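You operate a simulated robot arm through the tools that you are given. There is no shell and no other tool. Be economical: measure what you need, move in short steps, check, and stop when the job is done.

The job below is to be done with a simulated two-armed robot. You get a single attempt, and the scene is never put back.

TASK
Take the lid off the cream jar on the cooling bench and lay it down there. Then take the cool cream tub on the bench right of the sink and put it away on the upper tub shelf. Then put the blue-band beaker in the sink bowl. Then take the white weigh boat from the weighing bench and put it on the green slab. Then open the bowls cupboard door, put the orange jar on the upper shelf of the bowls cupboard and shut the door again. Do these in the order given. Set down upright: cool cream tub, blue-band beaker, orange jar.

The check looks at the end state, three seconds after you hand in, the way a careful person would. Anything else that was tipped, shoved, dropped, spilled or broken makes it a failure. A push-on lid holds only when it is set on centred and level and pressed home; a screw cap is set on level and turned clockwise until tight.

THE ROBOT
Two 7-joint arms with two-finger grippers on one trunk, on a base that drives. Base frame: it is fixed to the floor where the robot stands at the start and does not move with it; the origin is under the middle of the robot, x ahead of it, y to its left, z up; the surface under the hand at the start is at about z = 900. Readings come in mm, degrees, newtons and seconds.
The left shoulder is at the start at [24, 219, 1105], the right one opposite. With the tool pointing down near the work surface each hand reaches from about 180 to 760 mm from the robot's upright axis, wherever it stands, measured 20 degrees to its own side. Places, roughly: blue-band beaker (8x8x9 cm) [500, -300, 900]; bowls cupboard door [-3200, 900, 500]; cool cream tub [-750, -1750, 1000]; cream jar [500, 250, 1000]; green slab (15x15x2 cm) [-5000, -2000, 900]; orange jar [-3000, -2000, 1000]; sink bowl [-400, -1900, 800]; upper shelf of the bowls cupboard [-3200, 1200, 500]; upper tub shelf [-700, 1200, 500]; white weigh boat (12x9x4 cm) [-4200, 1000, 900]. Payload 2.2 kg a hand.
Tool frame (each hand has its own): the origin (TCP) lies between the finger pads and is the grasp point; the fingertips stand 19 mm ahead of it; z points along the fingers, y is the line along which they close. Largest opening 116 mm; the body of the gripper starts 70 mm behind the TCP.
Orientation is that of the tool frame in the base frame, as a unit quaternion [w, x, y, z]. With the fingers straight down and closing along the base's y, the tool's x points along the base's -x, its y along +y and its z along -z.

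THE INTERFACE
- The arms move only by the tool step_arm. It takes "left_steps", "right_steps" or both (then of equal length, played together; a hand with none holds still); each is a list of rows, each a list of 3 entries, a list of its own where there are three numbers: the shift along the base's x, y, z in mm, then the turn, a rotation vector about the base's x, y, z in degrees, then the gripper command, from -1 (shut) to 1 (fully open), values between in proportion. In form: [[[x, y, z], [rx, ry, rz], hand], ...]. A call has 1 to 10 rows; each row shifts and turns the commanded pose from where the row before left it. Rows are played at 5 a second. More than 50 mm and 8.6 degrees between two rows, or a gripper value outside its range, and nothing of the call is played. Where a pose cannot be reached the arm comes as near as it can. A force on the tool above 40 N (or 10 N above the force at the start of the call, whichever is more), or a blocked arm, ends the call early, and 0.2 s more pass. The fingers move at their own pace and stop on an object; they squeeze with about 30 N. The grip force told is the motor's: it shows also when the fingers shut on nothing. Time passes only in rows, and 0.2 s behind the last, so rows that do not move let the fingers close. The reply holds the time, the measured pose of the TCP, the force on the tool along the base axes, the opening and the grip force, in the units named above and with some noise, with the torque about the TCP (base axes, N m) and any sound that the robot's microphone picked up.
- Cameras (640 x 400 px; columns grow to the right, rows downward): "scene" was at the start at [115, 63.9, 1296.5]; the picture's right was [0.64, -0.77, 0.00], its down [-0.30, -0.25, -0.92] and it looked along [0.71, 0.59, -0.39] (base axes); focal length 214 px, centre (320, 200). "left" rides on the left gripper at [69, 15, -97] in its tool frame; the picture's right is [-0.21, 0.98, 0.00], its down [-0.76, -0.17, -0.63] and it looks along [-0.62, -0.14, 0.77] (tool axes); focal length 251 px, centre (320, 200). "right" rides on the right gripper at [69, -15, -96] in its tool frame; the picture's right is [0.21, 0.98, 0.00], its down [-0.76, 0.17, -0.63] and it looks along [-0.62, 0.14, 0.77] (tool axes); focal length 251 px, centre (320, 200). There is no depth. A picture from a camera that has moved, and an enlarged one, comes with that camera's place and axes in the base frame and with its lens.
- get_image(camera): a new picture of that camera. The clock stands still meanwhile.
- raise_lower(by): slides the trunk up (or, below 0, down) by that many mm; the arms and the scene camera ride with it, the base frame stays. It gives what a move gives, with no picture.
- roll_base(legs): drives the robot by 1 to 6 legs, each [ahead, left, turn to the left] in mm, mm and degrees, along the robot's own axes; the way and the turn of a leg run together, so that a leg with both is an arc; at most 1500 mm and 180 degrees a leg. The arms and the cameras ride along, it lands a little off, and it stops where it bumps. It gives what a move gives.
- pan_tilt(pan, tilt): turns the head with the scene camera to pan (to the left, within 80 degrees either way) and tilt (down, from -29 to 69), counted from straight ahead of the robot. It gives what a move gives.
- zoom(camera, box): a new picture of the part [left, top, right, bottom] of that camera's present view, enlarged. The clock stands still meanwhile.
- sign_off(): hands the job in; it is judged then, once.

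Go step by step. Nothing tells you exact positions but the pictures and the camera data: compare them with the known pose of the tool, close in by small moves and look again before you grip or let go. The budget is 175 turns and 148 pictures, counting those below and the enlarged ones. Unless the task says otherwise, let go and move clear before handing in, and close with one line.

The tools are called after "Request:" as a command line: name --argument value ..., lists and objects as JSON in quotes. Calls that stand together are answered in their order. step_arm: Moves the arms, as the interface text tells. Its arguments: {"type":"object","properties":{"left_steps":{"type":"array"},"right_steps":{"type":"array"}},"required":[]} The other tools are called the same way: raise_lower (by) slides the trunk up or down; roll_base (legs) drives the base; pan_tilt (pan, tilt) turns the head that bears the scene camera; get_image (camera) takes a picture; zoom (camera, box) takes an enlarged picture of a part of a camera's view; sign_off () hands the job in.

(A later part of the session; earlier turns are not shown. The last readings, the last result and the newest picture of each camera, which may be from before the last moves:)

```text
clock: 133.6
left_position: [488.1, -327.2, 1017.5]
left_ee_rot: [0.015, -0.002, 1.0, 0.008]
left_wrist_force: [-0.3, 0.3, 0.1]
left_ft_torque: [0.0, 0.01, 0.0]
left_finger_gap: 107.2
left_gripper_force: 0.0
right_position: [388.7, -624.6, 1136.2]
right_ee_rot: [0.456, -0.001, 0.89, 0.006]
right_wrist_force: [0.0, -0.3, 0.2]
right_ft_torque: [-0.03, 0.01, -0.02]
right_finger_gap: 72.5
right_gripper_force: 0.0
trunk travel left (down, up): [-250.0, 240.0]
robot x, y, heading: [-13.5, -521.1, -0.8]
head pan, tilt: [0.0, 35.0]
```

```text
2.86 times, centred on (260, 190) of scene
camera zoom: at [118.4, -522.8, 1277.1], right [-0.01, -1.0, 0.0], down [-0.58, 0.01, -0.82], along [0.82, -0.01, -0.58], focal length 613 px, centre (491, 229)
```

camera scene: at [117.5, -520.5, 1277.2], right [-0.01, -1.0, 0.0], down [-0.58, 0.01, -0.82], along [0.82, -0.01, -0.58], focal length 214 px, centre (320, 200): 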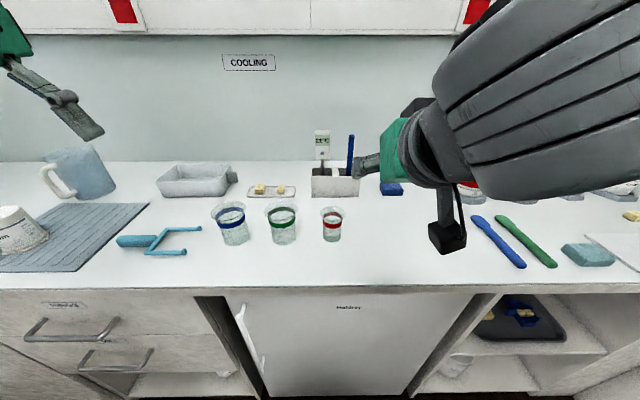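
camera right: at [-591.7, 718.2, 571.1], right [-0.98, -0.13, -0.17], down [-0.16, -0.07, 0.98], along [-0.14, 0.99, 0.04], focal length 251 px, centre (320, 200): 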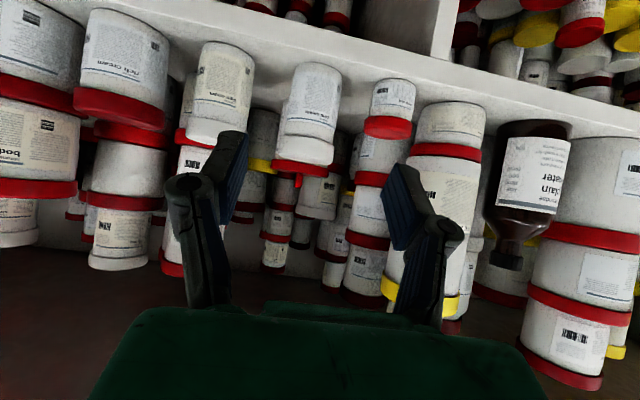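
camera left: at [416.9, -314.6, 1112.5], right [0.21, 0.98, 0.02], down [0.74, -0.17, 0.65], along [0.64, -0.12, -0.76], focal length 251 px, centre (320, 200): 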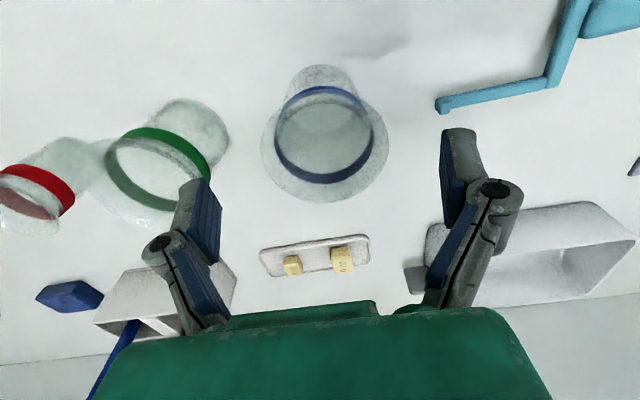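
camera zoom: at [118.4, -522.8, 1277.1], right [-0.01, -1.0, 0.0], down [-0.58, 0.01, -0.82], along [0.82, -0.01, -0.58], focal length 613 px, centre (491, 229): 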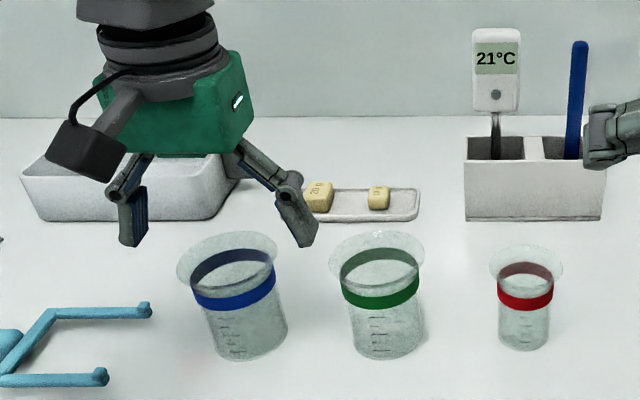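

Request:
step_arm --left_steps '[[[-5, 4, -10], [0, 0, 0], 0.9], [[0, 0, -20], [0, 0, 0], 0.9], [[0, 0, -18], [0, 0, 0], 0.9], [[0, 0, -15], [0, 0, 0], 0.9], [[0, 0, 0], [0, 0, 0], 0.9]]'

Request:
get_image --camera "left"

Request:
zoom --camera "scene" --box '[160, 120, 360, 260]'

```text
clock: 134.8
left_position: [484.2, -323.7, 956.5]
left_ee_rot: [0.017, -0.003, 1.0, 0.008]
left_wrist_force: [-0.2, 1.1, -0.2]
left_ft_torque: [-0.02, -0.02, 0.02]
left_finger_gap: 110.1
left_gripper_force: 0.1
right_position: [387.3, -624.0, 1136.7]
right_ee_rot: [0.456, 0.0, 0.89, 0.005]
right_wrist_force: [0.0, 0.7, 0.2]
right_ft_torque: [0.01, 0.0, -0.01]
right_finger_gap: 72.7
right_gripper_force: 0.0
trunk travel left (down, up): [-250.0, 240.0]
robot x, y, heading: [-10.5, -523.4, -0.7]
head pan, tilt: [0.0, 35.0]
```

```text
62 pictures are left
camera left: at [412.2, -310.6, 1050.7], right [0.21, 0.98, 0.02], down [0.74, -0.17, 0.65], along [0.64, -0.12, -0.76], focal length 251 px, centre (320, 200)
```

left: 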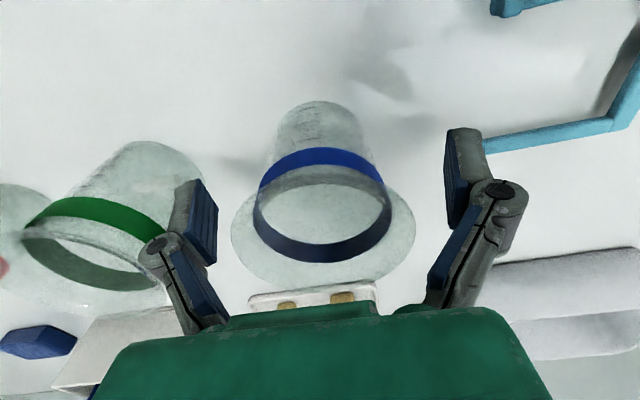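

```text
2.86 times, centred on (260, 190) of scene
camera zoom: at [118.5, -522.5, 1277.1], right [-0.01, -1.0, 0.0], down [-0.58, 0.01, -0.82], along [0.82, -0.01, -0.58], focal length 613 px, centre (491, 229)
```

zoom: 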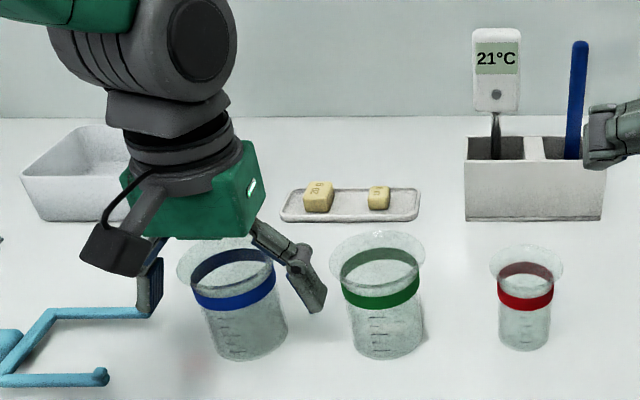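

The fingers straddle the beaker. I'll lower 10 mm more and close.

Request:
step_arm --left_steps '[[[0, 0, -10], [0, 0, 0], 0.7], [[0, 0, 0], [0, 0, 0], 0.4], [[0, 0, 0], [0, 0, 0], 0.2], [[0, 0, 0], [0, 0, 0], 0], [[0, 0, 0], [0, 0, 0], -0.3], [[0, 0, 0], [0, 0, 0], -1], [[0, 0, 0], [0, 0, 0], -1]]'

Request:
step_arm --left_steps '[[[0, 0, 10], [0, 0, 0], -1], [[0, 0, 20], [0, 0, 0], -1], [[0, 0, 40], [0, 0, 0], -1], [[0, 0, 45], [0, 0, 0], -1], [[0, 0, 45], [0, 0, 0], -1], [[0, 0, 45], [0, 0, 0], -1], [[0, 0, 0], [0, 0, 0], -1]]'

Request:
get_image --camera "scene"

```text
clock: 136.4
left_position: [485.6, -325.9, 949.8]
left_ee_rot: [0.019, -0.002, 1.0, 0.008]
left_wrist_force: [4.7, 4.3, 38.3]
left_ft_torque: [0.13, -0.1, 0.04]
left_finger_gap: 71.9
left_gripper_force: 30.0
right_position: [387.5, -624.4, 1137.1]
right_ee_rot: [0.456, 0.0, 0.89, 0.005]
right_wrist_force: [-1.0, 0.4, 0.0]
right_ft_torque: [-0.03, 0.04, -0.01]
right_finger_gap: 72.4
right_gripper_force: 0.2
trunk travel left (down, up): [-250.0, 240.0]
robot x, y, heading: [-13.6, -520.8, -0.9]
head pan, tilt: [0.0, 35.0]
```

```text
clock: 138.0
left_position: [487.6, -325.6, 1150.9]
left_ee_rot: [0.015, -0.003, 1.0, 0.008]
left_wrist_force: [-0.3, -0.7, -0.6]
left_ft_torque: [-0.02, 0.02, 0.02]
left_finger_gap: 59.1
left_gripper_force: 30.1
right_position: [388.5, -624.4, 1135.8]
right_ee_rot: [0.456, 0.0, 0.89, 0.005]
right_wrist_force: [0.3, -0.2, -0.9]
right_ft_torque: [0.0, -0.01, 0.02]
right_finger_gap: 72.3
right_gripper_force: 0.1
trunk travel left (down, up): [-250.0, 240.0]
robot x, y, heading: [-14.3, -521.5, -0.6]
head pan, tilt: [0.0, 35.0]
```

```text
60 pictures are left
camera scene: at [118.8, -522.5, 1277.0], right [-0.01, -1.0, 0.0], down [-0.58, 0.01, -0.82], along [0.82, -0.01, -0.58], focal length 214 px, centre (320, 200)
```

scene: 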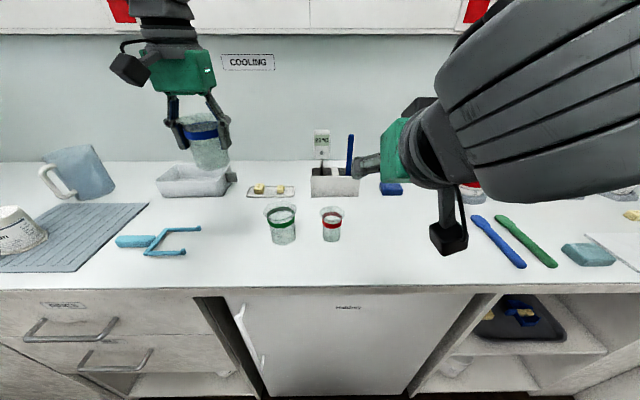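

The beaker is lifted. I'll check how it sits in the grip.

Request:
zoom --camera "scene" --box '[140, 60, 270, 190]'

Request:
roll_base --legs '[[-400, 0, 0], [0, 0, -90]]'

Request:
roll_base --legs '[[550, -150, 0]]'

Request:
pan_tilt --pan 15 --tilt 40

Request:
get_image --camera "scene"

```text
3.08 times, centred on (205, 125) of scene
camera zoom: at [118.8, -522.5, 1277.0], right [-0.01, -1.0, 0.0], down [-0.58, 0.01, -0.82], along [0.82, -0.01, -0.58], focal length 660 px, centre (674, 431)
```

zoom: 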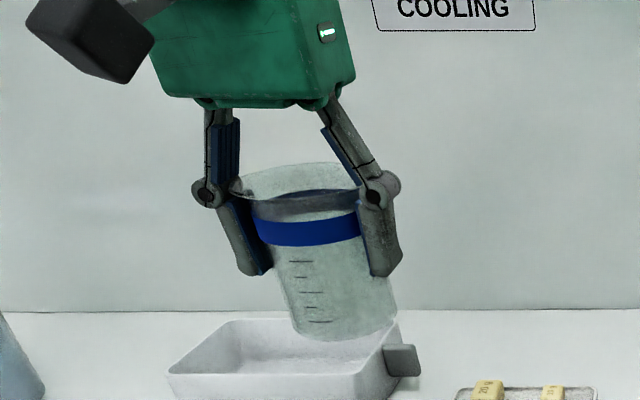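

```text
clock: 144.3
left_position: [-228.2, -1021.4, 1151.6]
left_ee_rot: [0.017, 0.715, 0.699, -0.006]
left_wrist_force: [0.5, 0.3, -0.8]
left_ft_torque: [0.02, 0.0, 0.0]
left_finger_gap: 58.8
left_gripper_force: 30.4
right_position: [-522.6, -914.4, 1136.0]
right_ee_rot: [0.321, 0.638, 0.621, -0.322]
right_wrist_force: [0.5, 0.6, -0.1]
right_ft_torque: [0.0, -0.02, -0.02]
right_finger_gap: 72.5
right_gripper_force: 0.1
trunk travel left (down, up): [-250.0, 240.0]
robot x, y, heading: [-410.0, -517.9, -92.3]
head pan, tilt: [0.0, 35.0]
```

```text
clock: 147.6
left_position: [-393.9, -1560.3, 1152.3]
left_ee_rot: [0.016, 0.712, 0.702, -0.007]
left_wrist_force: [-0.5, 0.1, -0.8]
left_ft_torque: [0.02, 0.01, 0.0]
left_finger_gap: 58.8
left_gripper_force: 29.8
right_position: [-689.7, -1456.6, 1137.2]
right_ee_rot: [0.323, 0.635, 0.623, -0.323]
right_wrist_force: [0.3, 0.0, -0.4]
right_ft_torque: [-0.01, 0.0, -0.02]
right_finger_gap: 72.4
right_gripper_force: 0.0
trunk travel left (down, up): [-250.0, 240.0]
robot x, y, heading: [-578.3, -1056.6, -92.0]
head pan, tilt: [0.0, 35.0]
```

```text
clock: 148.4
left_position: [-395.6, -1558.7, 1153.0]
left_ee_rot: [0.018, 0.712, 0.702, -0.007]
left_wrist_force: [-0.2, -0.4, -1.0]
left_ft_torque: [0.0, 0.02, 0.01]
left_finger_gap: 58.7
left_gripper_force: 30.0
right_position: [-690.3, -1453.3, 1138.8]
right_ee_rot: [0.324, 0.635, 0.622, -0.323]
right_wrist_force: [1.0, 0.0, -0.3]
right_ft_torque: [0.02, 0.01, 0.0]
right_finger_gap: 72.3
right_gripper_force: 0.1
trunk travel left (down, up): [-250.0, 240.0]
robot x, y, heading: [-583.8, -1061.9, -91.9]
head pan, tilt: [15.0, 40.0]
```

```text
58 pictures are left
camera scene: at [-562.0, -1183.3, 1269.6], right [-0.97, -0.23, 0.0], down [-0.15, 0.63, -0.76], along [0.17, -0.74, -0.64], focal length 214 px, centre (320, 200)
```

scene: 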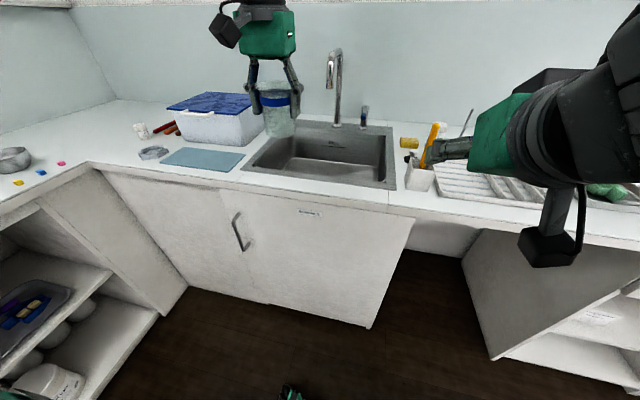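

The beaker hangs upright. The bowl spans about x -620 to -230 and y -1760 to -2050, with the tap at x ≈ -415. I'll raise the right hand clear of the yellow brush and drive 180 mm closer.

Request:
step_arm --right_steps '[[[-20, 0, 30], [0, 0, 0], 0.25], [[-20, 0, 30], [0, 0, 0], 0.25], [[-20, 10, 20], [0, 0, 0], 0.25]]'

Request:
roll_base --legs '[[180, 0, 2]]'

Request:
get_image --camera "scene"

Request:
get_image --camera "left"

```text
clock: 149.2
left_position: [-398.3, -1557.7, 1153.3]
left_ee_rot: [0.019, 0.712, 0.701, -0.007]
left_wrist_force: [-0.6, 0.3, 0.4]
left_ft_torque: [0.0, 0.03, 0.0]
left_finger_gap: 58.9
left_gripper_force: 29.6
right_position: [-755.0, -1442.9, 1219.5]
right_ee_rot: [0.324, 0.636, 0.622, -0.322]
right_wrist_force: [0.2, -0.8, 0.8]
right_ft_torque: [0.0, 0.03, 0.03]
right_finger_gap: 72.5
right_gripper_force: 0.0
trunk travel left (down, up): [-250.0, 240.0]
robot x, y, heading: [-577.7, -1059.2, -92.1]
head pan, tilt: [15.0, 40.0]
```

```text
clock: 150.7
left_position: [-381.4, -1734.7, 1152.1]
left_ee_rot: [0.018, 0.7, 0.714, -0.007]
left_wrist_force: [0.0, 0.8, -1.2]
left_ft_torque: [0.0, 0.02, 0.0]
left_finger_gap: 58.9
left_gripper_force: 30.3
right_position: [-739.9, -1632.1, 1219.7]
right_ee_rot: [0.329, 0.624, 0.633, -0.317]
right_wrist_force: [0.5, 0.4, -0.3]
right_ft_torque: [0.03, 0.01, 0.01]
right_finger_gap: 72.4
right_gripper_force: 0.0
trunk travel left (down, up): [-250.0, 240.0]
robot x, y, heading: [-582.2, -1237.4, -89.8]
head pan, tilt: [15.0, 40.0]
```

```text
57 pictures are left
camera scene: at [-560.7, -1364.9, 1269.6], right [-0.97, -0.26, 0.0], down [-0.17, 0.62, -0.76], along [0.2, -0.74, -0.64], focal length 214 px, centre (320, 200)
```

scene: 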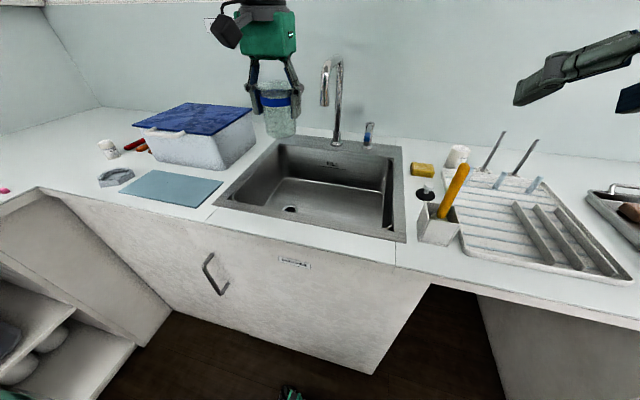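

```text
56 pictures are left
camera left: at [-368.0, -1662.1, 1246.9], right [0.98, -0.2, 0.02], down [-0.16, -0.74, 0.66], along [-0.11, -0.65, -0.75], focal length 251 px, centre (320, 200)
```

left: 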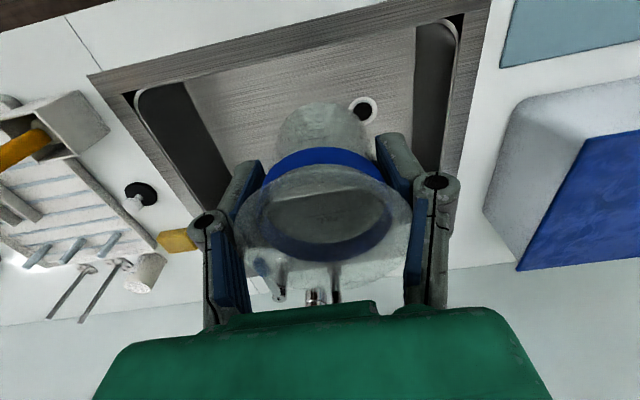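

The tap spout tip hangs at about [-439, -1855, 1130], and the bowl floor lies near z = 730 with the drain at [-305, -1890]. I'll aim for [-335, -1803] and descend into the bowl.

Request:
step_arm --left_steps '[[[23, -15, 0], [0, 0, 0], -1], [[23, -15, 0], [0, 0, 0], -1], [[0, -19, -30], [0, 0, 0], -1], [[0, -19, -40], [0, 0, 0], -1], [[0, 0, -45], [0, 0, 0], -1], [[0, 0, -45], [0, 0, 0], -1], [[0, 0, -45], [0, 0, 0], -1], [[0, 0, -40], [0, 0, 0], -1], [[0, 0, 0], [0, 0, 0], -1]]'

Request:
get_image --camera "scene"

Request:
get_image --camera "left"

```text
clock: 152.7
left_position: [-333.5, -1797.2, 908.5]
left_ee_rot: [0.019, 0.7, 0.714, -0.008]
left_wrist_force: [0.0, -0.4, -0.7]
left_ft_torque: [0.01, -0.02, 0.01]
left_finger_gap: 58.6
left_gripper_force: 30.1
right_position: [-739.9, -1629.8, 1219.6]
right_ee_rot: [0.33, 0.624, 0.633, -0.317]
right_wrist_force: [0.3, -0.3, 0.4]
right_ft_torque: [0.01, 0.0, -0.03]
right_finger_gap: 72.6
right_gripper_force: 0.1
trunk travel left (down, up): [-250.0, 240.0]
robot x, y, heading: [-589.2, -1244.8, -90.0]
head pan, tilt: [15.0, 40.0]
```

```text
55 pictures are left
camera scene: at [-561.3, -1365.3, 1269.6], right [-0.97, -0.26, 0.0], down [-0.17, 0.62, -0.76], along [0.2, -0.74, -0.64], focal length 214 px, centre (320, 200)
```

scene: 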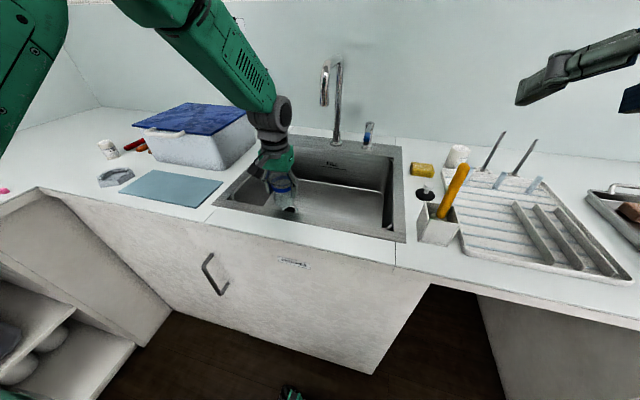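

```text
54 pictures are left
camera left: at [-321.4, -1725.7, 1002.9], right [0.98, -0.2, 0.02], down [-0.16, -0.74, 0.66], along [-0.11, -0.65, -0.75], focal length 251 px, centre (320, 200)
```

left: 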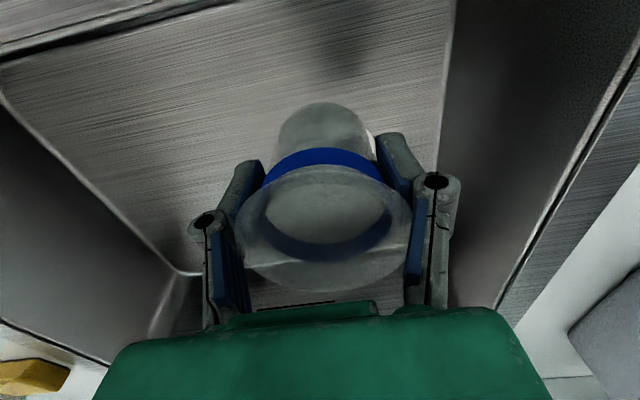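

The wrist camera would meet the front rim here, so I'll shift the target to [-350, -1842]. That stays clear of the drain and the spout. Then I go down further.

Request:
step_arm --left_steps '[[[-8, -22, 0], [0, 0, 0], -1], [[-8, -23, 0], [0, 0, 0], -1], [[0, 0, -30], [0, 0, 0], -1], [[0, 0, -30], [0, 0, 0], -1], [[0, 0, -20], [0, 0, 0], -1], [[0, 0, 0], [0, 0, 0], -1]]'

Request:
get_image --camera "left"

Request:
zoom --camera "scene" --box '[220, 90, 410, 240]'

```text
clock: 154.1
left_position: [-351.0, -1844.9, 826.8]
left_ee_rot: [0.019, 0.699, 0.715, -0.007]
left_wrist_force: [-0.4, 0.5, -1.0]
left_ft_torque: [0.03, 0.05, -0.02]
left_finger_gap: 58.4
left_gripper_force: 29.4
right_position: [-740.8, -1629.0, 1220.7]
right_ee_rot: [0.33, 0.624, 0.633, -0.317]
right_wrist_force: [0.4, 0.6, -0.7]
right_ft_torque: [0.0, -0.03, -0.01]
right_finger_gap: 72.7
right_gripper_force: 0.1
trunk travel left (down, up): [-250.0, 240.0]
robot x, y, heading: [-583.4, -1238.2, -89.7]
head pan, tilt: [15.0, 40.0]
```

```text
53 pictures are left
camera left: at [-338.7, -1771.6, 922.3], right [0.98, -0.2, 0.02], down [-0.16, -0.74, 0.66], along [-0.11, -0.65, -0.75], focal length 251 px, centre (320, 200)
```

left: 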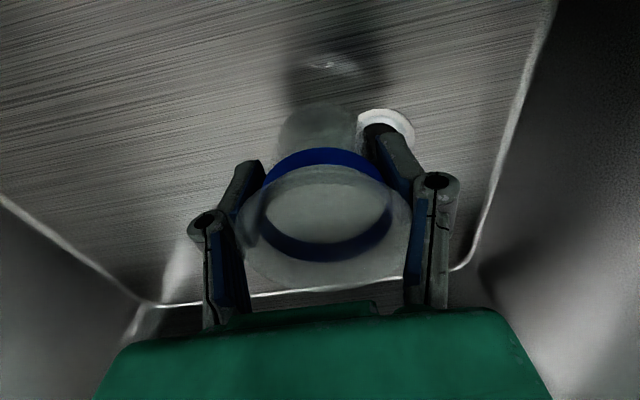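

```text
2.67 times, centred on (315, 165) of scene
camera zoom: at [-561.4, -1366.0, 1269.5], right [-0.97, -0.26, 0.0], down [-0.17, 0.62, -0.76], along [0.2, -0.74, -0.65], focal length 572 px, centre (333, 293)
```

zoom: 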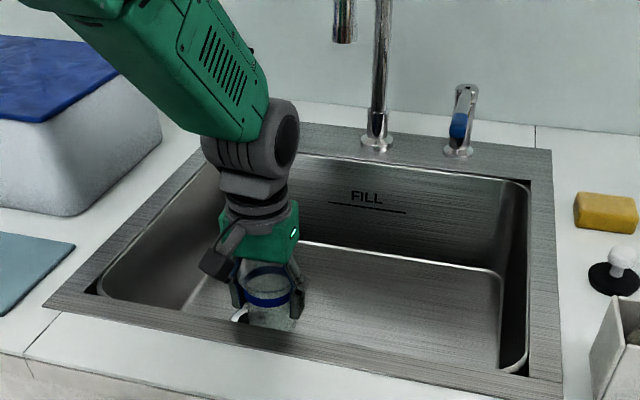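

I'll shift 10 mm further from the drain and lower gently to the bowl floor.

Request:
step_arm --left_steps '[[[-10, 0, -15], [0, 0, 0], -1], [[0, 0, -10], [0, 0, 0], -1], [[0, 0, -6], [0, 0, 0], -1], [[0, 0, 0], [0, 0, 0], -1]]'

Request:
step_arm --left_steps '[[[0, 0, -5], [0, 0, 0], -1], [[0, 0, -4], [0, 0, 0], -1], [[0, 0, 0], [0, 0, 0], -1]]'

Request:
step_arm --left_steps '[[[0, 0, -4], [0, 0, 0], -1], [[0, 0, -3], [0, 0, 0], -1], [[0, 0, 0], [0, 0, 0], -1]]'

```text
clock: 154.9
left_position: [-357.7, -1849.5, 804.6]
left_ee_rot: [0.025, 0.7, 0.714, -0.012]
left_wrist_force: [-0.5, 7.0, 21.3]
left_ft_torque: [0.3, 0.28, -0.08]
left_finger_gap: 59.0
left_gripper_force: 29.8
right_position: [-741.4, -1628.4, 1220.5]
right_ee_rot: [0.33, 0.624, 0.633, -0.317]
right_wrist_force: [0.0, -0.6, -1.1]
right_ft_torque: [0.03, -0.01, -0.02]
right_finger_gap: 72.3
right_gripper_force: 0.1
trunk travel left (down, up): [-250.0, 240.0]
robot x, y, heading: [-586.6, -1243.7, -89.6]
head pan, tilt: [15.0, 40.0]
stopped in row 4 (left hand): the force on the tool passed its limit at 44 N (the readings are from after the stop); the commanded pose is now the measured one
```

```text
clock: 155.4
left_position: [-359.1, -1854.0, 805.2]
left_ee_rot: [0.028, 0.7, 0.714, -0.017]
left_wrist_force: [-2.6, 8.3, 25.9]
left_ft_torque: [0.36, 0.47, -0.12]
left_finger_gap: 59.0
left_gripper_force: 30.1
right_position: [-739.8, -1629.4, 1220.3]
right_ee_rot: [0.331, 0.623, 0.633, -0.318]
right_wrist_force: [-0.1, -1.3, -0.6]
right_ft_torque: [-0.01, -0.01, -0.02]
right_finger_gap: 72.5
right_gripper_force: 0.0
trunk travel left (down, up): [-250.0, 240.0]
robot x, y, heading: [-580.8, -1244.6, -89.8]
head pan, tilt: [15.0, 40.0]
stopped in row 2 (left hand): the force on the tool passed its limit at 44 N (the readings are from after the stop); the commanded pose is now the measured one
```

```text
clock: 155.9
left_position: [-357.9, -1857.2, 805.1]
left_ee_rot: [0.03, 0.699, 0.714, -0.021]
left_wrist_force: [-2.4, 7.7, 22.8]
left_ft_torque: [0.31, 0.54, -0.15]
left_finger_gap: 59.5
left_gripper_force: 30.5
right_position: [-739.8, -1626.8, 1221.2]
right_ee_rot: [0.33, 0.624, 0.633, -0.318]
right_wrist_force: [-0.7, -0.7, -0.1]
right_ft_torque: [0.03, 0.0, -0.02]
right_finger_gap: 72.4
right_gripper_force: 0.1
trunk travel left (down, up): [-250.0, 240.0]
robot x, y, heading: [-585.1, -1241.8, -89.8]
head pan, tilt: [15.0, 40.0]
stopped in row 2 (left hand): the force on the tool passed its limit at 44 N (the readings are from after the stop); the commanded pose is now the measured one
```

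Contact came at about 805, earlier than expected, and the hand tilted a little. I'll lift 4 mm and look.

Request:
step_arm --left_steps '[[[0, 4, 4], [0, 0, 0], -1], [[0, 4, 2], [0, 0, 0], -1], [[0, 0, 0], [0, 0, 0], -1]]'

Request:
get_image --camera "left"

Request:
zoom --camera "scene" --box '[250, 130, 350, 230]'

```text
clock: 156.7
left_position: [-357.5, -1847.2, 806.2]
left_ee_rot: [0.029, 0.699, 0.714, -0.018]
left_wrist_force: [-0.4, 0.2, -1.0]
left_ft_torque: [-0.02, 0.0, -0.02]
left_finger_gap: 58.7
left_gripper_force: 30.3
right_position: [-738.0, -1627.5, 1221.6]
right_ee_rot: [0.33, 0.624, 0.632, -0.319]
right_wrist_force: [-0.6, 0.4, 0.5]
right_ft_torque: [0.03, 0.03, 0.04]
right_finger_gap: 73.0
right_gripper_force: 0.1
trunk travel left (down, up): [-250.0, 240.0]
robot x, y, heading: [-584.3, -1243.4, -90.0]
head pan, tilt: [15.0, 40.0]
```

```text
51 pictures are left
camera left: at [-345.0, -1771.8, 899.1], right [0.98, -0.19, 0.03], down [-0.16, -0.71, 0.68], along [-0.11, -0.67, -0.73], focal length 251 px, centre (320, 200)
```

left: 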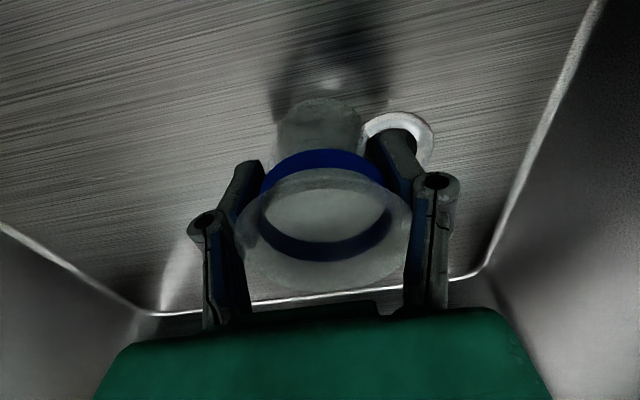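

```text
4.00 times, centred on (300, 180) of scene
camera zoom: at [-561.3, -1367.4, 1269.4], right [-0.97, -0.26, 0.0], down [-0.17, 0.62, -0.76], along [0.2, -0.74, -0.65], focal length 858 px, centre (400, 280)
```

zoom: 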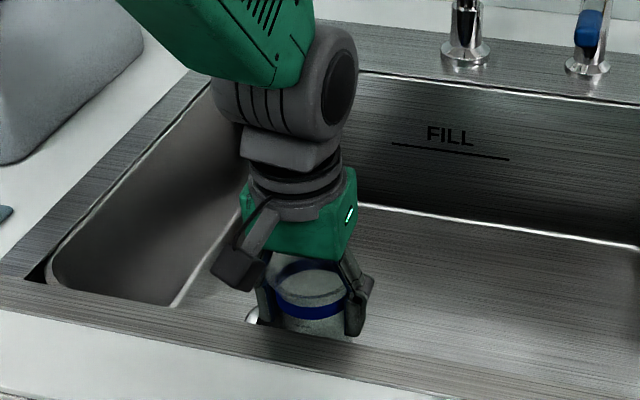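

The beaker is just above the floor. I'll level the hand by 2° and lower in 1 to 2 mm steps.

Request:
step_arm --left_steps '[[[0, 0, 1], [2, 0, 0], -1], [[0, 0, -2], [0, 0, 0], -1], [[0, 0, -2], [0, 0, 0], -1], [[0, 0, 0], [0, 0, 0], -1]]'

```text
clock: 157.7
left_position: [-358.0, -1849.0, 806.4]
left_ee_rot: [0.019, 0.7, 0.714, -0.008]
left_wrist_force: [1.4, 2.6, 14.3]
left_ft_torque: [-0.31, 0.03, 0.01]
left_finger_gap: 59.0
left_gripper_force: 30.1
right_position: [-739.1, -1626.1, 1221.9]
right_ee_rot: [0.331, 0.624, 0.632, -0.318]
right_wrist_force: [-0.3, 0.6, 0.6]
right_ft_torque: [-0.01, 0.0, 0.0]
right_finger_gap: 72.5
right_gripper_force: 0.0
trunk travel left (down, up): [-250.0, 240.0]
robot x, y, heading: [-586.4, -1244.9, -89.9]
head pan, tilt: [15.0, 40.0]
```

It stands on the floor. I'll ease off, open wide, and lift straight up.

Request:
step_arm --left_steps '[[[0, 0, 1.5], [0, 0, 0], -1], [[0, 0, 0], [0, 0, 0], 0.2], [[0, 0, 0], [0, 0, 0], 0.6], [[0, 0, 0], [0, 0, 0], 0.9], [[0, 0, 0], [0, 0, 0], 0.9], [[0, 0, 20], [0, 0, 0], 0.9], [[0, 0, 30], [0, 0, 0], 0.9], [[0, 0, 40], [0, 0, 0], 0.9], [[0, 0, 40], [0, 0, 0], 0.9], [[0, 5, 45], [0, 0, 0], 0.9]]'

Request:
get_image --camera "left"

Request:
zoom --camera "scene" --box '[230, 120, 410, 240]'

```text
clock: 159.9
left_position: [-357.8, -1842.3, 984.8]
left_ee_rot: [0.019, 0.7, 0.714, -0.007]
left_wrist_force: [0.3, -0.1, 0.3]
left_ft_torque: [-0.03, -0.05, 0.04]
left_finger_gap: 110.1
left_gripper_force: 0.1
right_position: [-738.8, -1627.0, 1222.1]
right_ee_rot: [0.332, 0.623, 0.633, -0.319]
right_wrist_force: [0.6, 0.9, 0.4]
right_ft_torque: [0.0, -0.04, 0.0]
right_finger_gap: 72.4
right_gripper_force: 0.0
trunk travel left (down, up): [-250.0, 240.0]
robot x, y, heading: [-585.9, -1243.2, -89.8]
head pan, tilt: [15.0, 40.0]
```

```text
49 pictures are left
camera left: at [-346.8, -1768.4, 1080.1], right [0.98, -0.19, 0.02], down [-0.16, -0.74, 0.66], along [-0.11, -0.65, -0.75], focal length 251 px, centre (320, 200)
```

left: 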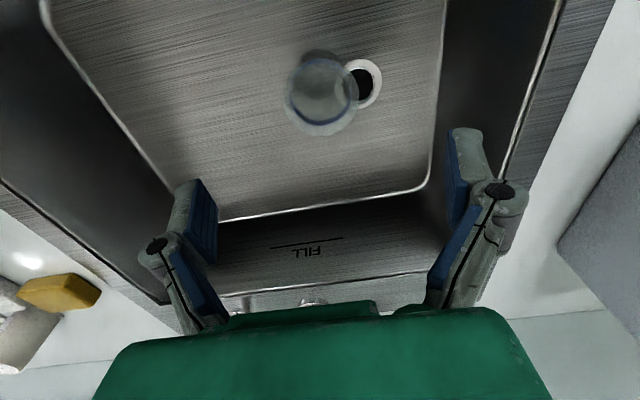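

```text
3.33 times, centred on (320, 180) of scene
camera zoom: at [-561.9, -1364.9, 1269.8], right [-0.97, -0.26, 0.0], down [-0.17, 0.62, -0.77], along [0.2, -0.74, -0.64], focal length 715 px, centre (320, 267)
```

zoom: 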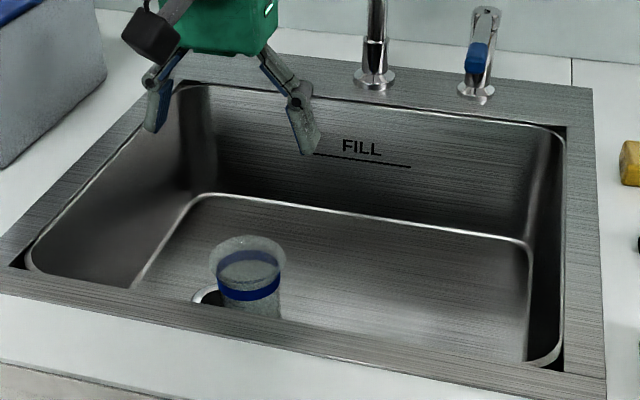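

The beaker stands in the bowl. Next is the weigh boat, so I'll pull the left hand back from the tap, tuck it, and drive down the room.

Request:
step_arm --left_steps '[[[8, 35, 5], [0, 0, 0], 0.9], [[8, 40, 10], [0, 0, 0], 0.9], [[0, 40, 25], [0, 0, 0], 0.9], [[0, 35, 30], [0, 0, 0], 0.9], [[0, 30, 35], [0, 0, 0], 0.9], [[0, 20, 40], [0, 0, 0], 0.9], [[0, 10, 45], [0, 0, 0], 0.9], [[0, 0, 20], [0, 0, 0], 0.9]]'

Request:
roll_base --legs '[[-700, 0, 0], [0, 0, -90], [1500, 0, 0], [1300, 0, 0]]'

Request:
pan_tilt --pan 60 --tilt 20

Request:
get_image --camera "scene"

Request:
pan_tilt --pan -60 --tilt 20

Request:
get_image --camera "scene"

```text
clock: 161.7
left_position: [-337.9, -1634.1, 1191.8]
left_ee_rot: [0.019, 0.7, 0.714, -0.005]
left_wrist_force: [-0.3, 0.7, -0.3]
left_ft_torque: [0.02, 0.01, 0.03]
left_finger_gap: 110.2
left_gripper_force: 0.1
right_position: [-739.6, -1627.8, 1221.0]
right_ee_rot: [0.331, 0.623, 0.633, -0.318]
right_wrist_force: [0.0, 0.5, 0.0]
right_ft_torque: [0.04, -0.01, 0.01]
right_finger_gap: 72.4
right_gripper_force: 0.0
trunk travel left (down, up): [-250.0, 240.0]
robot x, y, heading: [-580.4, -1237.6, -89.9]
head pan, tilt: [15.0, 40.0]
```

```text
clock: 182.4
left_position: [-3739.2, -852.3, 1190.6]
left_ee_rot: [0.009, 1.0, 0.022, -0.017]
left_wrist_force: [0.1, 1.0, -0.6]
left_ft_torque: [0.0, 0.03, 0.03]
left_finger_gap: 110.0
left_gripper_force: 0.0
right_position: [-3741.9, -451.4, 1221.4]
right_ee_rot: [0.014, 0.888, 0.018, -0.459]
right_wrist_force: [-0.4, -0.1, -0.2]
right_ft_torque: [-0.02, 0.01, 0.01]
right_finger_gap: 72.6
right_gripper_force: 0.1
trunk travel left (down, up): [-250.0, 240.0]
robot x, y, heading: [-3352.6, -597.9, -178.3]
head pan, tilt: [15.0, 40.0]
```

```text
clock: 183.5
left_position: [-3739.0, -851.5, 1191.2]
left_ee_rot: [0.008, 1.0, 0.022, -0.018]
left_wrist_force: [0.5, -0.7, 0.1]
left_ft_torque: [-0.02, -0.02, 0.01]
left_finger_gap: 110.1
left_gripper_force: 0.0
right_position: [-3740.9, -452.0, 1220.4]
right_ee_rot: [0.014, 0.888, 0.017, -0.46]
right_wrist_force: [0.2, 0.3, -0.3]
right_ft_torque: [0.0, 0.02, 0.01]
right_finger_gap: 72.5
right_gripper_force: 0.0
trunk travel left (down, up): [-250.0, 240.0]
robot x, y, heading: [-3354.2, -594.5, -178.6]
head pan, tilt: [60.0, 20.0]
```

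```text
47 pictures are left
camera scene: at [-3438.9, -678.8, 1301.1], right [-0.88, 0.48, 0.0], down [0.17, 0.3, -0.94], along [-0.45, -0.83, -0.34], focal length 214 px, centre (320, 200)
```

scene: 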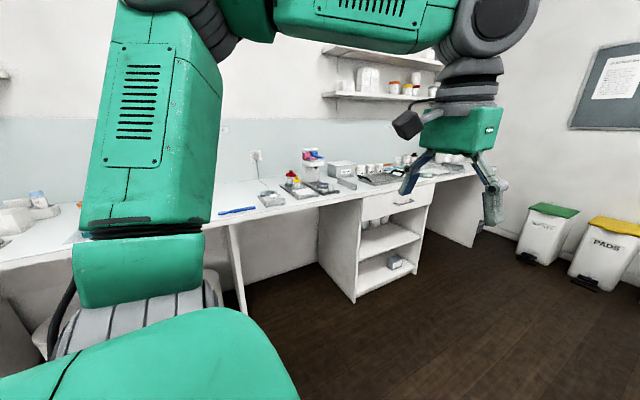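

```text
clock: 185.5
left_position: [-3738.6, -852.8, 1191.0]
left_ee_rot: [0.008, 1.0, 0.023, -0.018]
left_wrist_force: [0.4, -0.6, -0.1]
left_ft_torque: [-0.02, 0.0, -0.02]
left_finger_gap: 110.4
left_gripper_force: 0.0
right_position: [-3741.4, -451.1, 1221.3]
right_ee_rot: [0.014, 0.888, 0.018, -0.459]
right_wrist_force: [-0.3, -0.1, 0.2]
right_ft_torque: [-0.02, 0.01, -0.02]
right_finger_gap: 72.5
right_gripper_force: 0.1
trunk travel left (down, up): [-250.0, 240.0]
robot x, y, heading: [-3355.0, -598.0, -178.6]
head pan, tilt: [-60.0, 20.0]
```

```text
46 pictures are left
camera scene: at [-3443.0, -517.4, 1301.2], right [0.85, 0.52, 0.0], down [0.18, -0.29, -0.94], along [-0.49, 0.8, -0.34], focal length 214 px, centre (320, 200)
```

scene: 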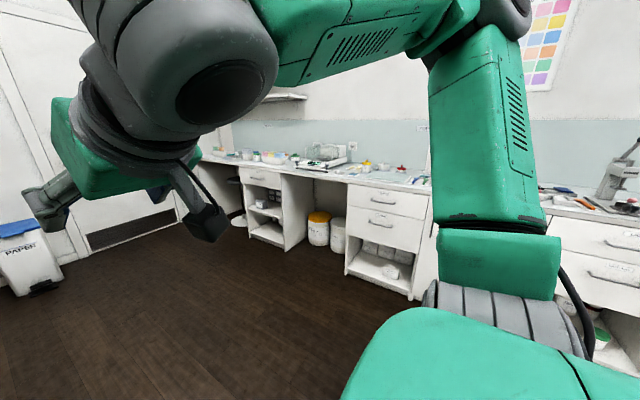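

The weighing bench is on the +y wall. I'll drive over and face it.

Request:
roll_base --legs '[[850, 0, 0], [0, 0, -91.4], [850, 0, 0]]'

Request:
pan_tilt --pan 0 --tilt 35

Request:
get_image --camera "scene"

```text
clock: 198.0
left_position: [-4446.5, 619.3, 1191.5]
left_ee_rot: [-0.008, 0.712, -0.702, -0.018]
left_wrist_force: [0.7, 0.2, -0.4]
left_ft_torque: [0.0, -0.03, 0.0]
left_finger_gap: 110.4
left_gripper_force: 0.1
right_position: [-4044.0, 609.7, 1221.6]
right_ee_rot: [-0.32, 0.631, -0.625, -0.33]
right_wrist_force: [0.2, -0.6, 0.2]
right_ft_torque: [0.01, 0.01, -0.01]
right_finger_gap: 72.5
right_gripper_force: 0.1
trunk travel left (down, up): [-250.0, 240.0]
robot x, y, heading: [-4199.5, 225.2, 90.0]
head pan, tilt: [-60.0, 20.0]
```

```text
clock: 199.3
left_position: [-4445.2, 617.7, 1191.8]
left_ee_rot: [-0.008, 0.712, -0.702, -0.018]
left_wrist_force: [0.9, -0.4, -0.2]
left_ft_torque: [-0.03, 0.01, 0.01]
left_finger_gap: 110.4
left_gripper_force: 0.0
right_position: [-4045.5, 606.9, 1221.8]
right_ee_rot: [-0.321, 0.63, -0.624, -0.331]
right_wrist_force: [0.0, 0.0, 0.1]
right_ft_torque: [0.01, -0.01, 0.01]
right_finger_gap: 72.5
right_gripper_force: 0.0
trunk travel left (down, up): [-250.0, 240.0]
robot x, y, heading: [-4201.7, 226.4, 89.8]
head pan, tilt: [0.0, 35.0]
```

```text
45 pictures are left
camera scene: at [-4200.2, 357.0, 1277.2], right [1.0, 0.0, 0.0], down [0.0, -0.58, -0.82], along [0.0, 0.82, -0.58], focal length 214 px, centre (320, 200)
```

scene: 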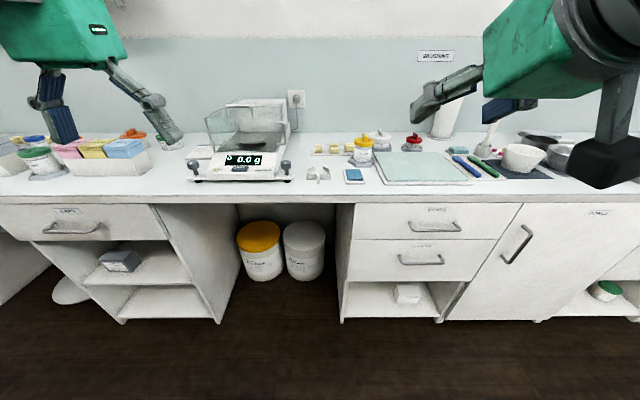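

I'll zoom to find the white weigh boat.

Request:
zoom --camera "scene" --box '[0, 100, 300, 210]'

Request:
zoom --camera "scene" --box '[300, 90, 600, 200]'

```text
2.13 times, centred on (150, 155) of scene
camera zoom: at [-4200.2, 357.0, 1277.2], right [1.0, 0.0, 0.0], down [0.0, -0.58, -0.82], along [0.0, 0.82, -0.58], focal length 458 px, centre (683, 296)
```

zoom: 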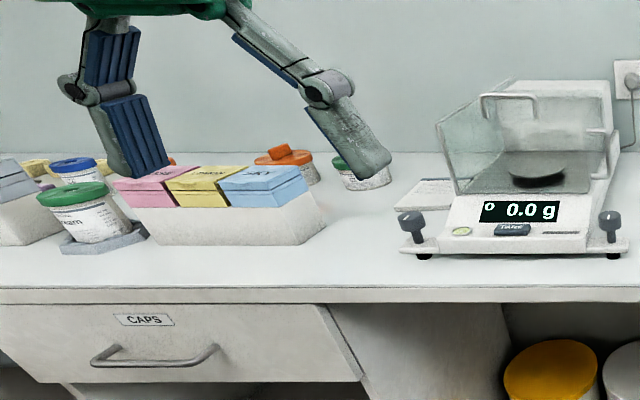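

```text
2.13 times, centred on (450, 145) of scene
camera zoom: at [-4200.2, 357.0, 1277.2], right [1.0, 0.0, 0.0], down [0.0, -0.58, -0.82], along [0.0, 0.82, -0.58], focal length 458 px, centre (43, 317)
```

zoom: 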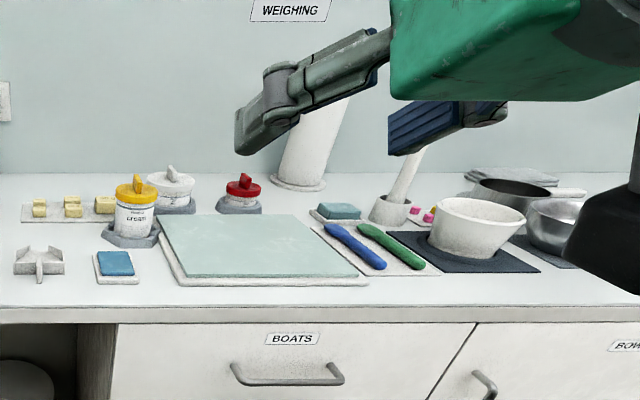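

Request:
zoom --camera "scene" --box '[280, 150, 380, 200]'

Request:
zoom --camera "scene" --box '[480, 120, 600, 190]'

```text
6.40 times, centred on (330, 175) of scene
camera zoom: at [-4200.2, 357.0, 1277.2], right [1.0, 0.0, 0.0], down [0.0, -0.58, -0.82], along [0.0, 0.82, -0.58], focal length 1373 px, centre (256, 360)
```

zoom: 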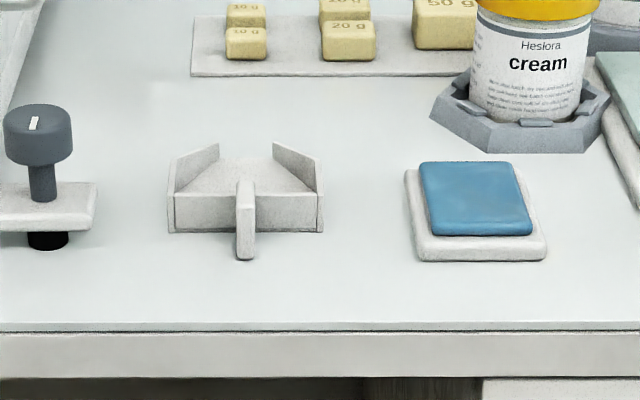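

```text
5.33 times, centred on (540, 155) of scene
camera zoom: at [-4200.2, 357.0, 1277.2], right [1.0, 0.0, 0.0], down [0.0, -0.58, -0.82], along [0.0, 0.82, -0.58], focal length 1144 px, centre (-853, 440)
```

zoom: 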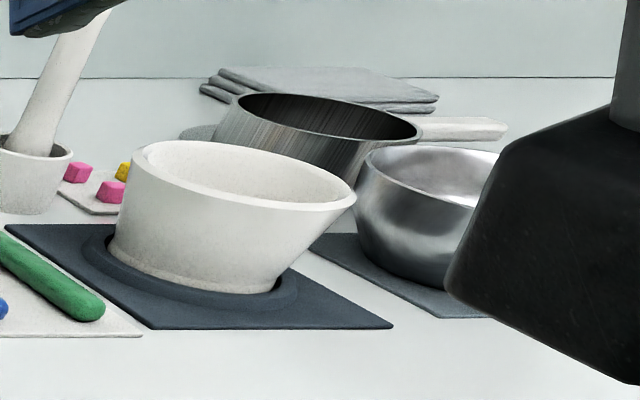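

The white scoop-like tray with a fin handle matches 12×9×4 cm, so that is the weigh boat. Its handle is at about [-4206, 997], top z ≈ 938. I'll drive closer so the left hand can take the handle.

Request:
roll_base --legs '[[270, -140, 0]]'

Request:
pan_tilt --pan 15 --tilt 40

Request:
get_image --camera "scene"

```text
clock: 201.3
left_position: [-4318.1, 886.9, 1188.6]
left_ee_rot: [-0.011, 0.714, -0.7, -0.016]
left_wrist_force: [0.9, -0.3, 0.3]
left_ft_torque: [-0.03, 0.0, -0.02]
left_finger_gap: 110.0
left_gripper_force: 0.0
right_position: [-3917.8, 878.8, 1223.7]
right_ee_rot: [-0.323, 0.633, -0.622, -0.329]
right_wrist_force: [0.9, 0.1, 0.2]
right_ft_torque: [-0.02, -0.01, -0.03]
right_finger_gap: 72.0
right_gripper_force: 0.0
trunk travel left (down, up): [-250.0, 240.0]
robot x, y, heading: [-4064.6, 497.6, 90.3]
head pan, tilt: [0.0, 35.0]
```

```text
clock: 202.1
left_position: [-4316.0, 885.3, 1190.7]
left_ee_rot: [-0.01, 0.714, -0.7, -0.016]
left_wrist_force: [0.8, 0.4, -0.4]
left_ft_torque: [-0.02, -0.05, 0.0]
left_finger_gap: 110.5
left_gripper_force: 0.1
right_position: [-3914.8, 876.6, 1222.9]
right_ee_rot: [-0.322, 0.633, -0.622, -0.33]
right_wrist_force: [0.1, -0.6, -0.9]
right_ft_torque: [0.01, 0.02, -0.01]
right_finger_gap: 72.3
right_gripper_force: 0.1
trunk travel left (down, up): [-250.0, 240.0]
robot x, y, heading: [-4065.3, 498.0, 89.8]
head pan, tilt: [15.0, 40.0]
```

```text
40 pictures are left
camera scene: at [-4090.9, 621.5, 1269.5], right [0.97, 0.26, 0.0], down [0.17, -0.62, -0.76], along [-0.2, 0.74, -0.65], focal length 214 px, centre (320, 200)
```

scene: 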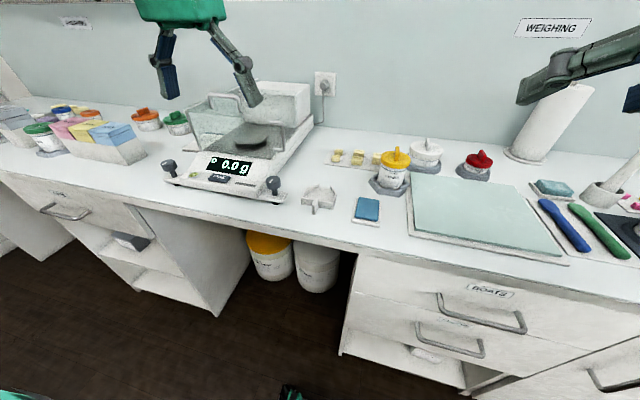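

The handle is confirmed at about [-4205, 994]. I'll bring the left hand above it.

Request:
step_arm --left_steps '[[[18.5, 18.3, -28], [0, 0, 0], -0.3], [[18.5, 18.3, -28], [0, 0, 0], -0.3], [[18.5, 18.3, -28], [0, 0, 0], -0.3], [[18.5, 18.3, -28], [0, 0, 0], -0.3], [[18.5, 18.3, -28], [0, 0, 0], -0.3], [[18.5, 18.3, -28], [0, 0, 0], -0.3], [[0, 0, 0], [0, 0, 0], -0.3]]'

Request:
get_image --camera "left"

```text
clock: 203.7
left_position: [-4193.5, 994.6, 1026.7]
left_ee_rot: [-0.009, 0.713, -0.7, -0.02]
left_wrist_force: [0.0, -0.5, 0.0]
left_ft_torque: [0.04, -0.01, 0.01]
left_finger_gap: 40.8
left_gripper_force: 0.0
right_position: [-3906.9, 876.0, 1222.5]
right_ee_rot: [-0.32, 0.631, -0.624, -0.331]
right_wrist_force: [0.0, -0.9, -0.4]
right_ft_torque: [0.01, -0.01, -0.01]
right_finger_gap: 72.4
right_gripper_force: 0.1
trunk travel left (down, up): [-250.0, 240.0]
robot x, y, heading: [-4059.7, 495.0, 90.1]
head pan, tilt: [15.0, 40.0]
```

```text
39 pictures are left
camera left: at [-4205.5, 921.9, 1121.0], right [-0.98, 0.2, 0.02], down [0.16, 0.73, 0.66], along [0.11, 0.65, -0.75], focal length 251 px, centre (320, 200)
```

left: 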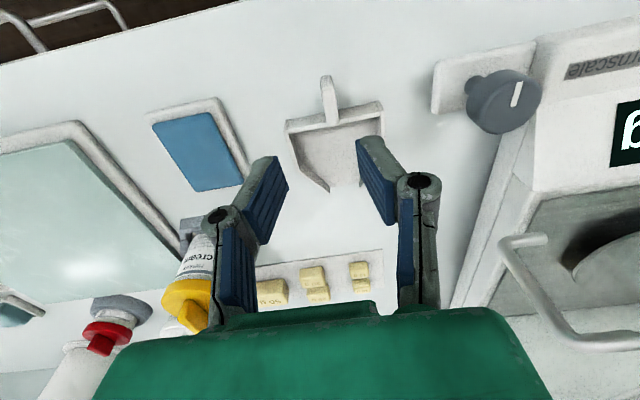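

The fin runs from y = 977 to 1007 at x ≈ -4203. I'll shift, lower, and check before closing.

Request:
step_arm --left_steps '[[[-5, -1, -25], [0, 0, 0], -0.3], [[-5, -1, -25], [0, 0, 0], -0.3], [[0, 0, -25], [0, 0, 0], -0.3], [[0, 0, -20], [0, 0, 0], -0.3], [[0, 0, 0], [0, 0, 0], -0.3]]'

Request:
get_image --camera "left"

Request:
zoom --camera "scene" --box '[270, 140, 370, 230]'

```text
clock: 204.9
left_position: [-4210.1, 991.5, 930.8]
left_ee_rot: [-0.009, 0.714, -0.7, -0.018]
left_wrist_force: [0.0, -0.2, 0.1]
left_ft_torque: [0.0, -0.03, 0.02]
left_finger_gap: 40.4
left_gripper_force: 0.1
right_position: [-3910.9, 877.3, 1222.1]
right_ee_rot: [-0.32, 0.632, -0.622, -0.332]
right_wrist_force: [-0.6, -0.2, 0.7]
right_ft_torque: [-0.02, 0.0, -0.01]
right_finger_gap: 72.5
right_gripper_force: 0.1
trunk travel left (down, up): [-250.0, 240.0]
robot x, y, heading: [-4062.0, 493.1, 89.8]
head pan, tilt: [15.0, 40.0]
```

```text
38 pictures are left
camera left: at [-4222.7, 920.3, 1024.4], right [-0.98, 0.2, 0.02], down [0.16, 0.73, 0.66], along [0.11, 0.65, -0.75], focal length 251 px, centre (320, 200)
```

left: 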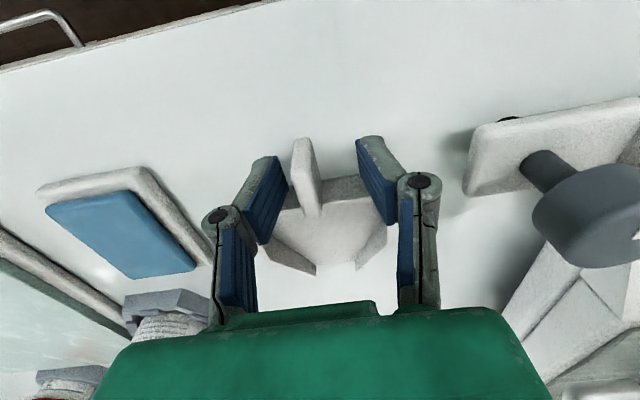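

```text
4.44 times, centred on (320, 185) of scene
camera zoom: at [-4087.3, 621.8, 1269.6], right [0.97, 0.26, 0.0], down [0.17, -0.62, -0.76], along [-0.2, 0.74, -0.65], focal length 953 px, centre (320, 267)
```

zoom: 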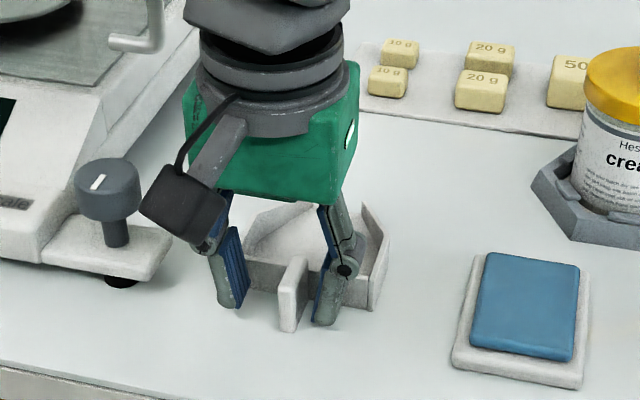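

The fin is between the fingers. I'll shift 6 mm, lower 5 mm, close and lift a little.

Request:
step_arm --left_steps '[[[6, -2, -5], [0, 0, 0], -0.4], [[0, 0, 0], [0, 0, 0], -0.7], [[0, 0, 0], [0, 0, 0], -1], [[0, 0, 0], [0, 0, 0], -1], [[0, 0, 0], [0, 0, 0], -1]]'

Request:
step_arm --left_steps '[[[0, 0, 5], [0, 0, 0], -1], [[0, 0, 10], [0, 0, 0], -1], [[0, 0, 20], [0, 0, 0], -1], [[0, 0, 30], [0, 0, 0], -1], [[0, 0, 0], [0, 0, 0], -1]]'

Request:
zoom --camera "scene" --box '[260, 100, 380, 220]'

```text
clock: 206.1
left_position: [-4199.9, 991.4, 925.6]
left_ee_rot: [-0.008, 0.713, -0.7, -0.02]
left_wrist_force: [0.1, 0.8, 1.2]
left_ft_torque: [0.01, 0.0, -0.01]
left_finger_gap: 10.2
left_gripper_force: 30.2
right_position: [-3905.6, 877.9, 1222.7]
right_ee_rot: [-0.321, 0.631, -0.624, -0.332]
right_wrist_force: [-0.9, -0.2, 0.4]
right_ft_torque: [-0.01, 0.0, 0.01]
right_finger_gap: 72.4
right_gripper_force: 0.0
trunk travel left (down, up): [-250.0, 240.0]
robot x, y, heading: [-4060.9, 496.9, 89.5]
head pan, tilt: [15.0, 40.0]
```

```text
clock: 207.3
left_position: [-4199.2, 991.2, 988.9]
left_ee_rot: [-0.007, 0.714, -0.7, -0.018]
left_wrist_force: [-0.8, 0.4, -0.5]
left_ft_torque: [0.02, 0.02, -0.02]
left_finger_gap: 9.9
left_gripper_force: 29.9
right_position: [-3905.2, 878.6, 1221.9]
right_ee_rot: [-0.32, 0.632, -0.623, -0.332]
right_wrist_force: [-0.4, 1.5, 0.2]
right_ft_torque: [0.02, -0.01, 0.0]
right_finger_gap: 72.5
right_gripper_force: 0.0
trunk travel left (down, up): [-250.0, 240.0]
robot x, y, heading: [-4061.9, 492.9, 90.2]
head pan, tilt: [15.0, 40.0]
```

```text
3.33 times, centred on (320, 160) of scene
camera zoom: at [-4082.8, 622.6, 1269.5], right [0.97, 0.26, 0.0], down [0.17, -0.62, -0.76], along [-0.2, 0.74, -0.65], focal length 715 px, centre (320, 333)
```

zoom: 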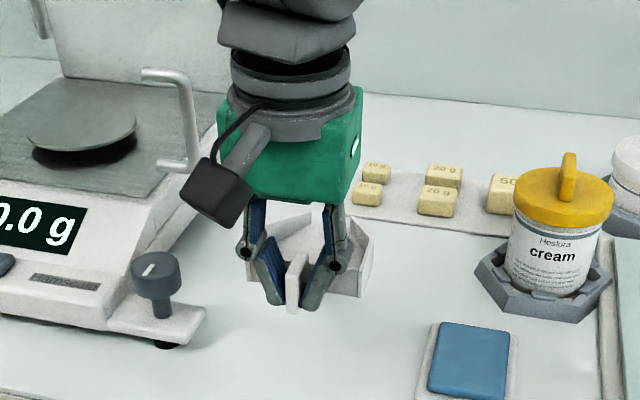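

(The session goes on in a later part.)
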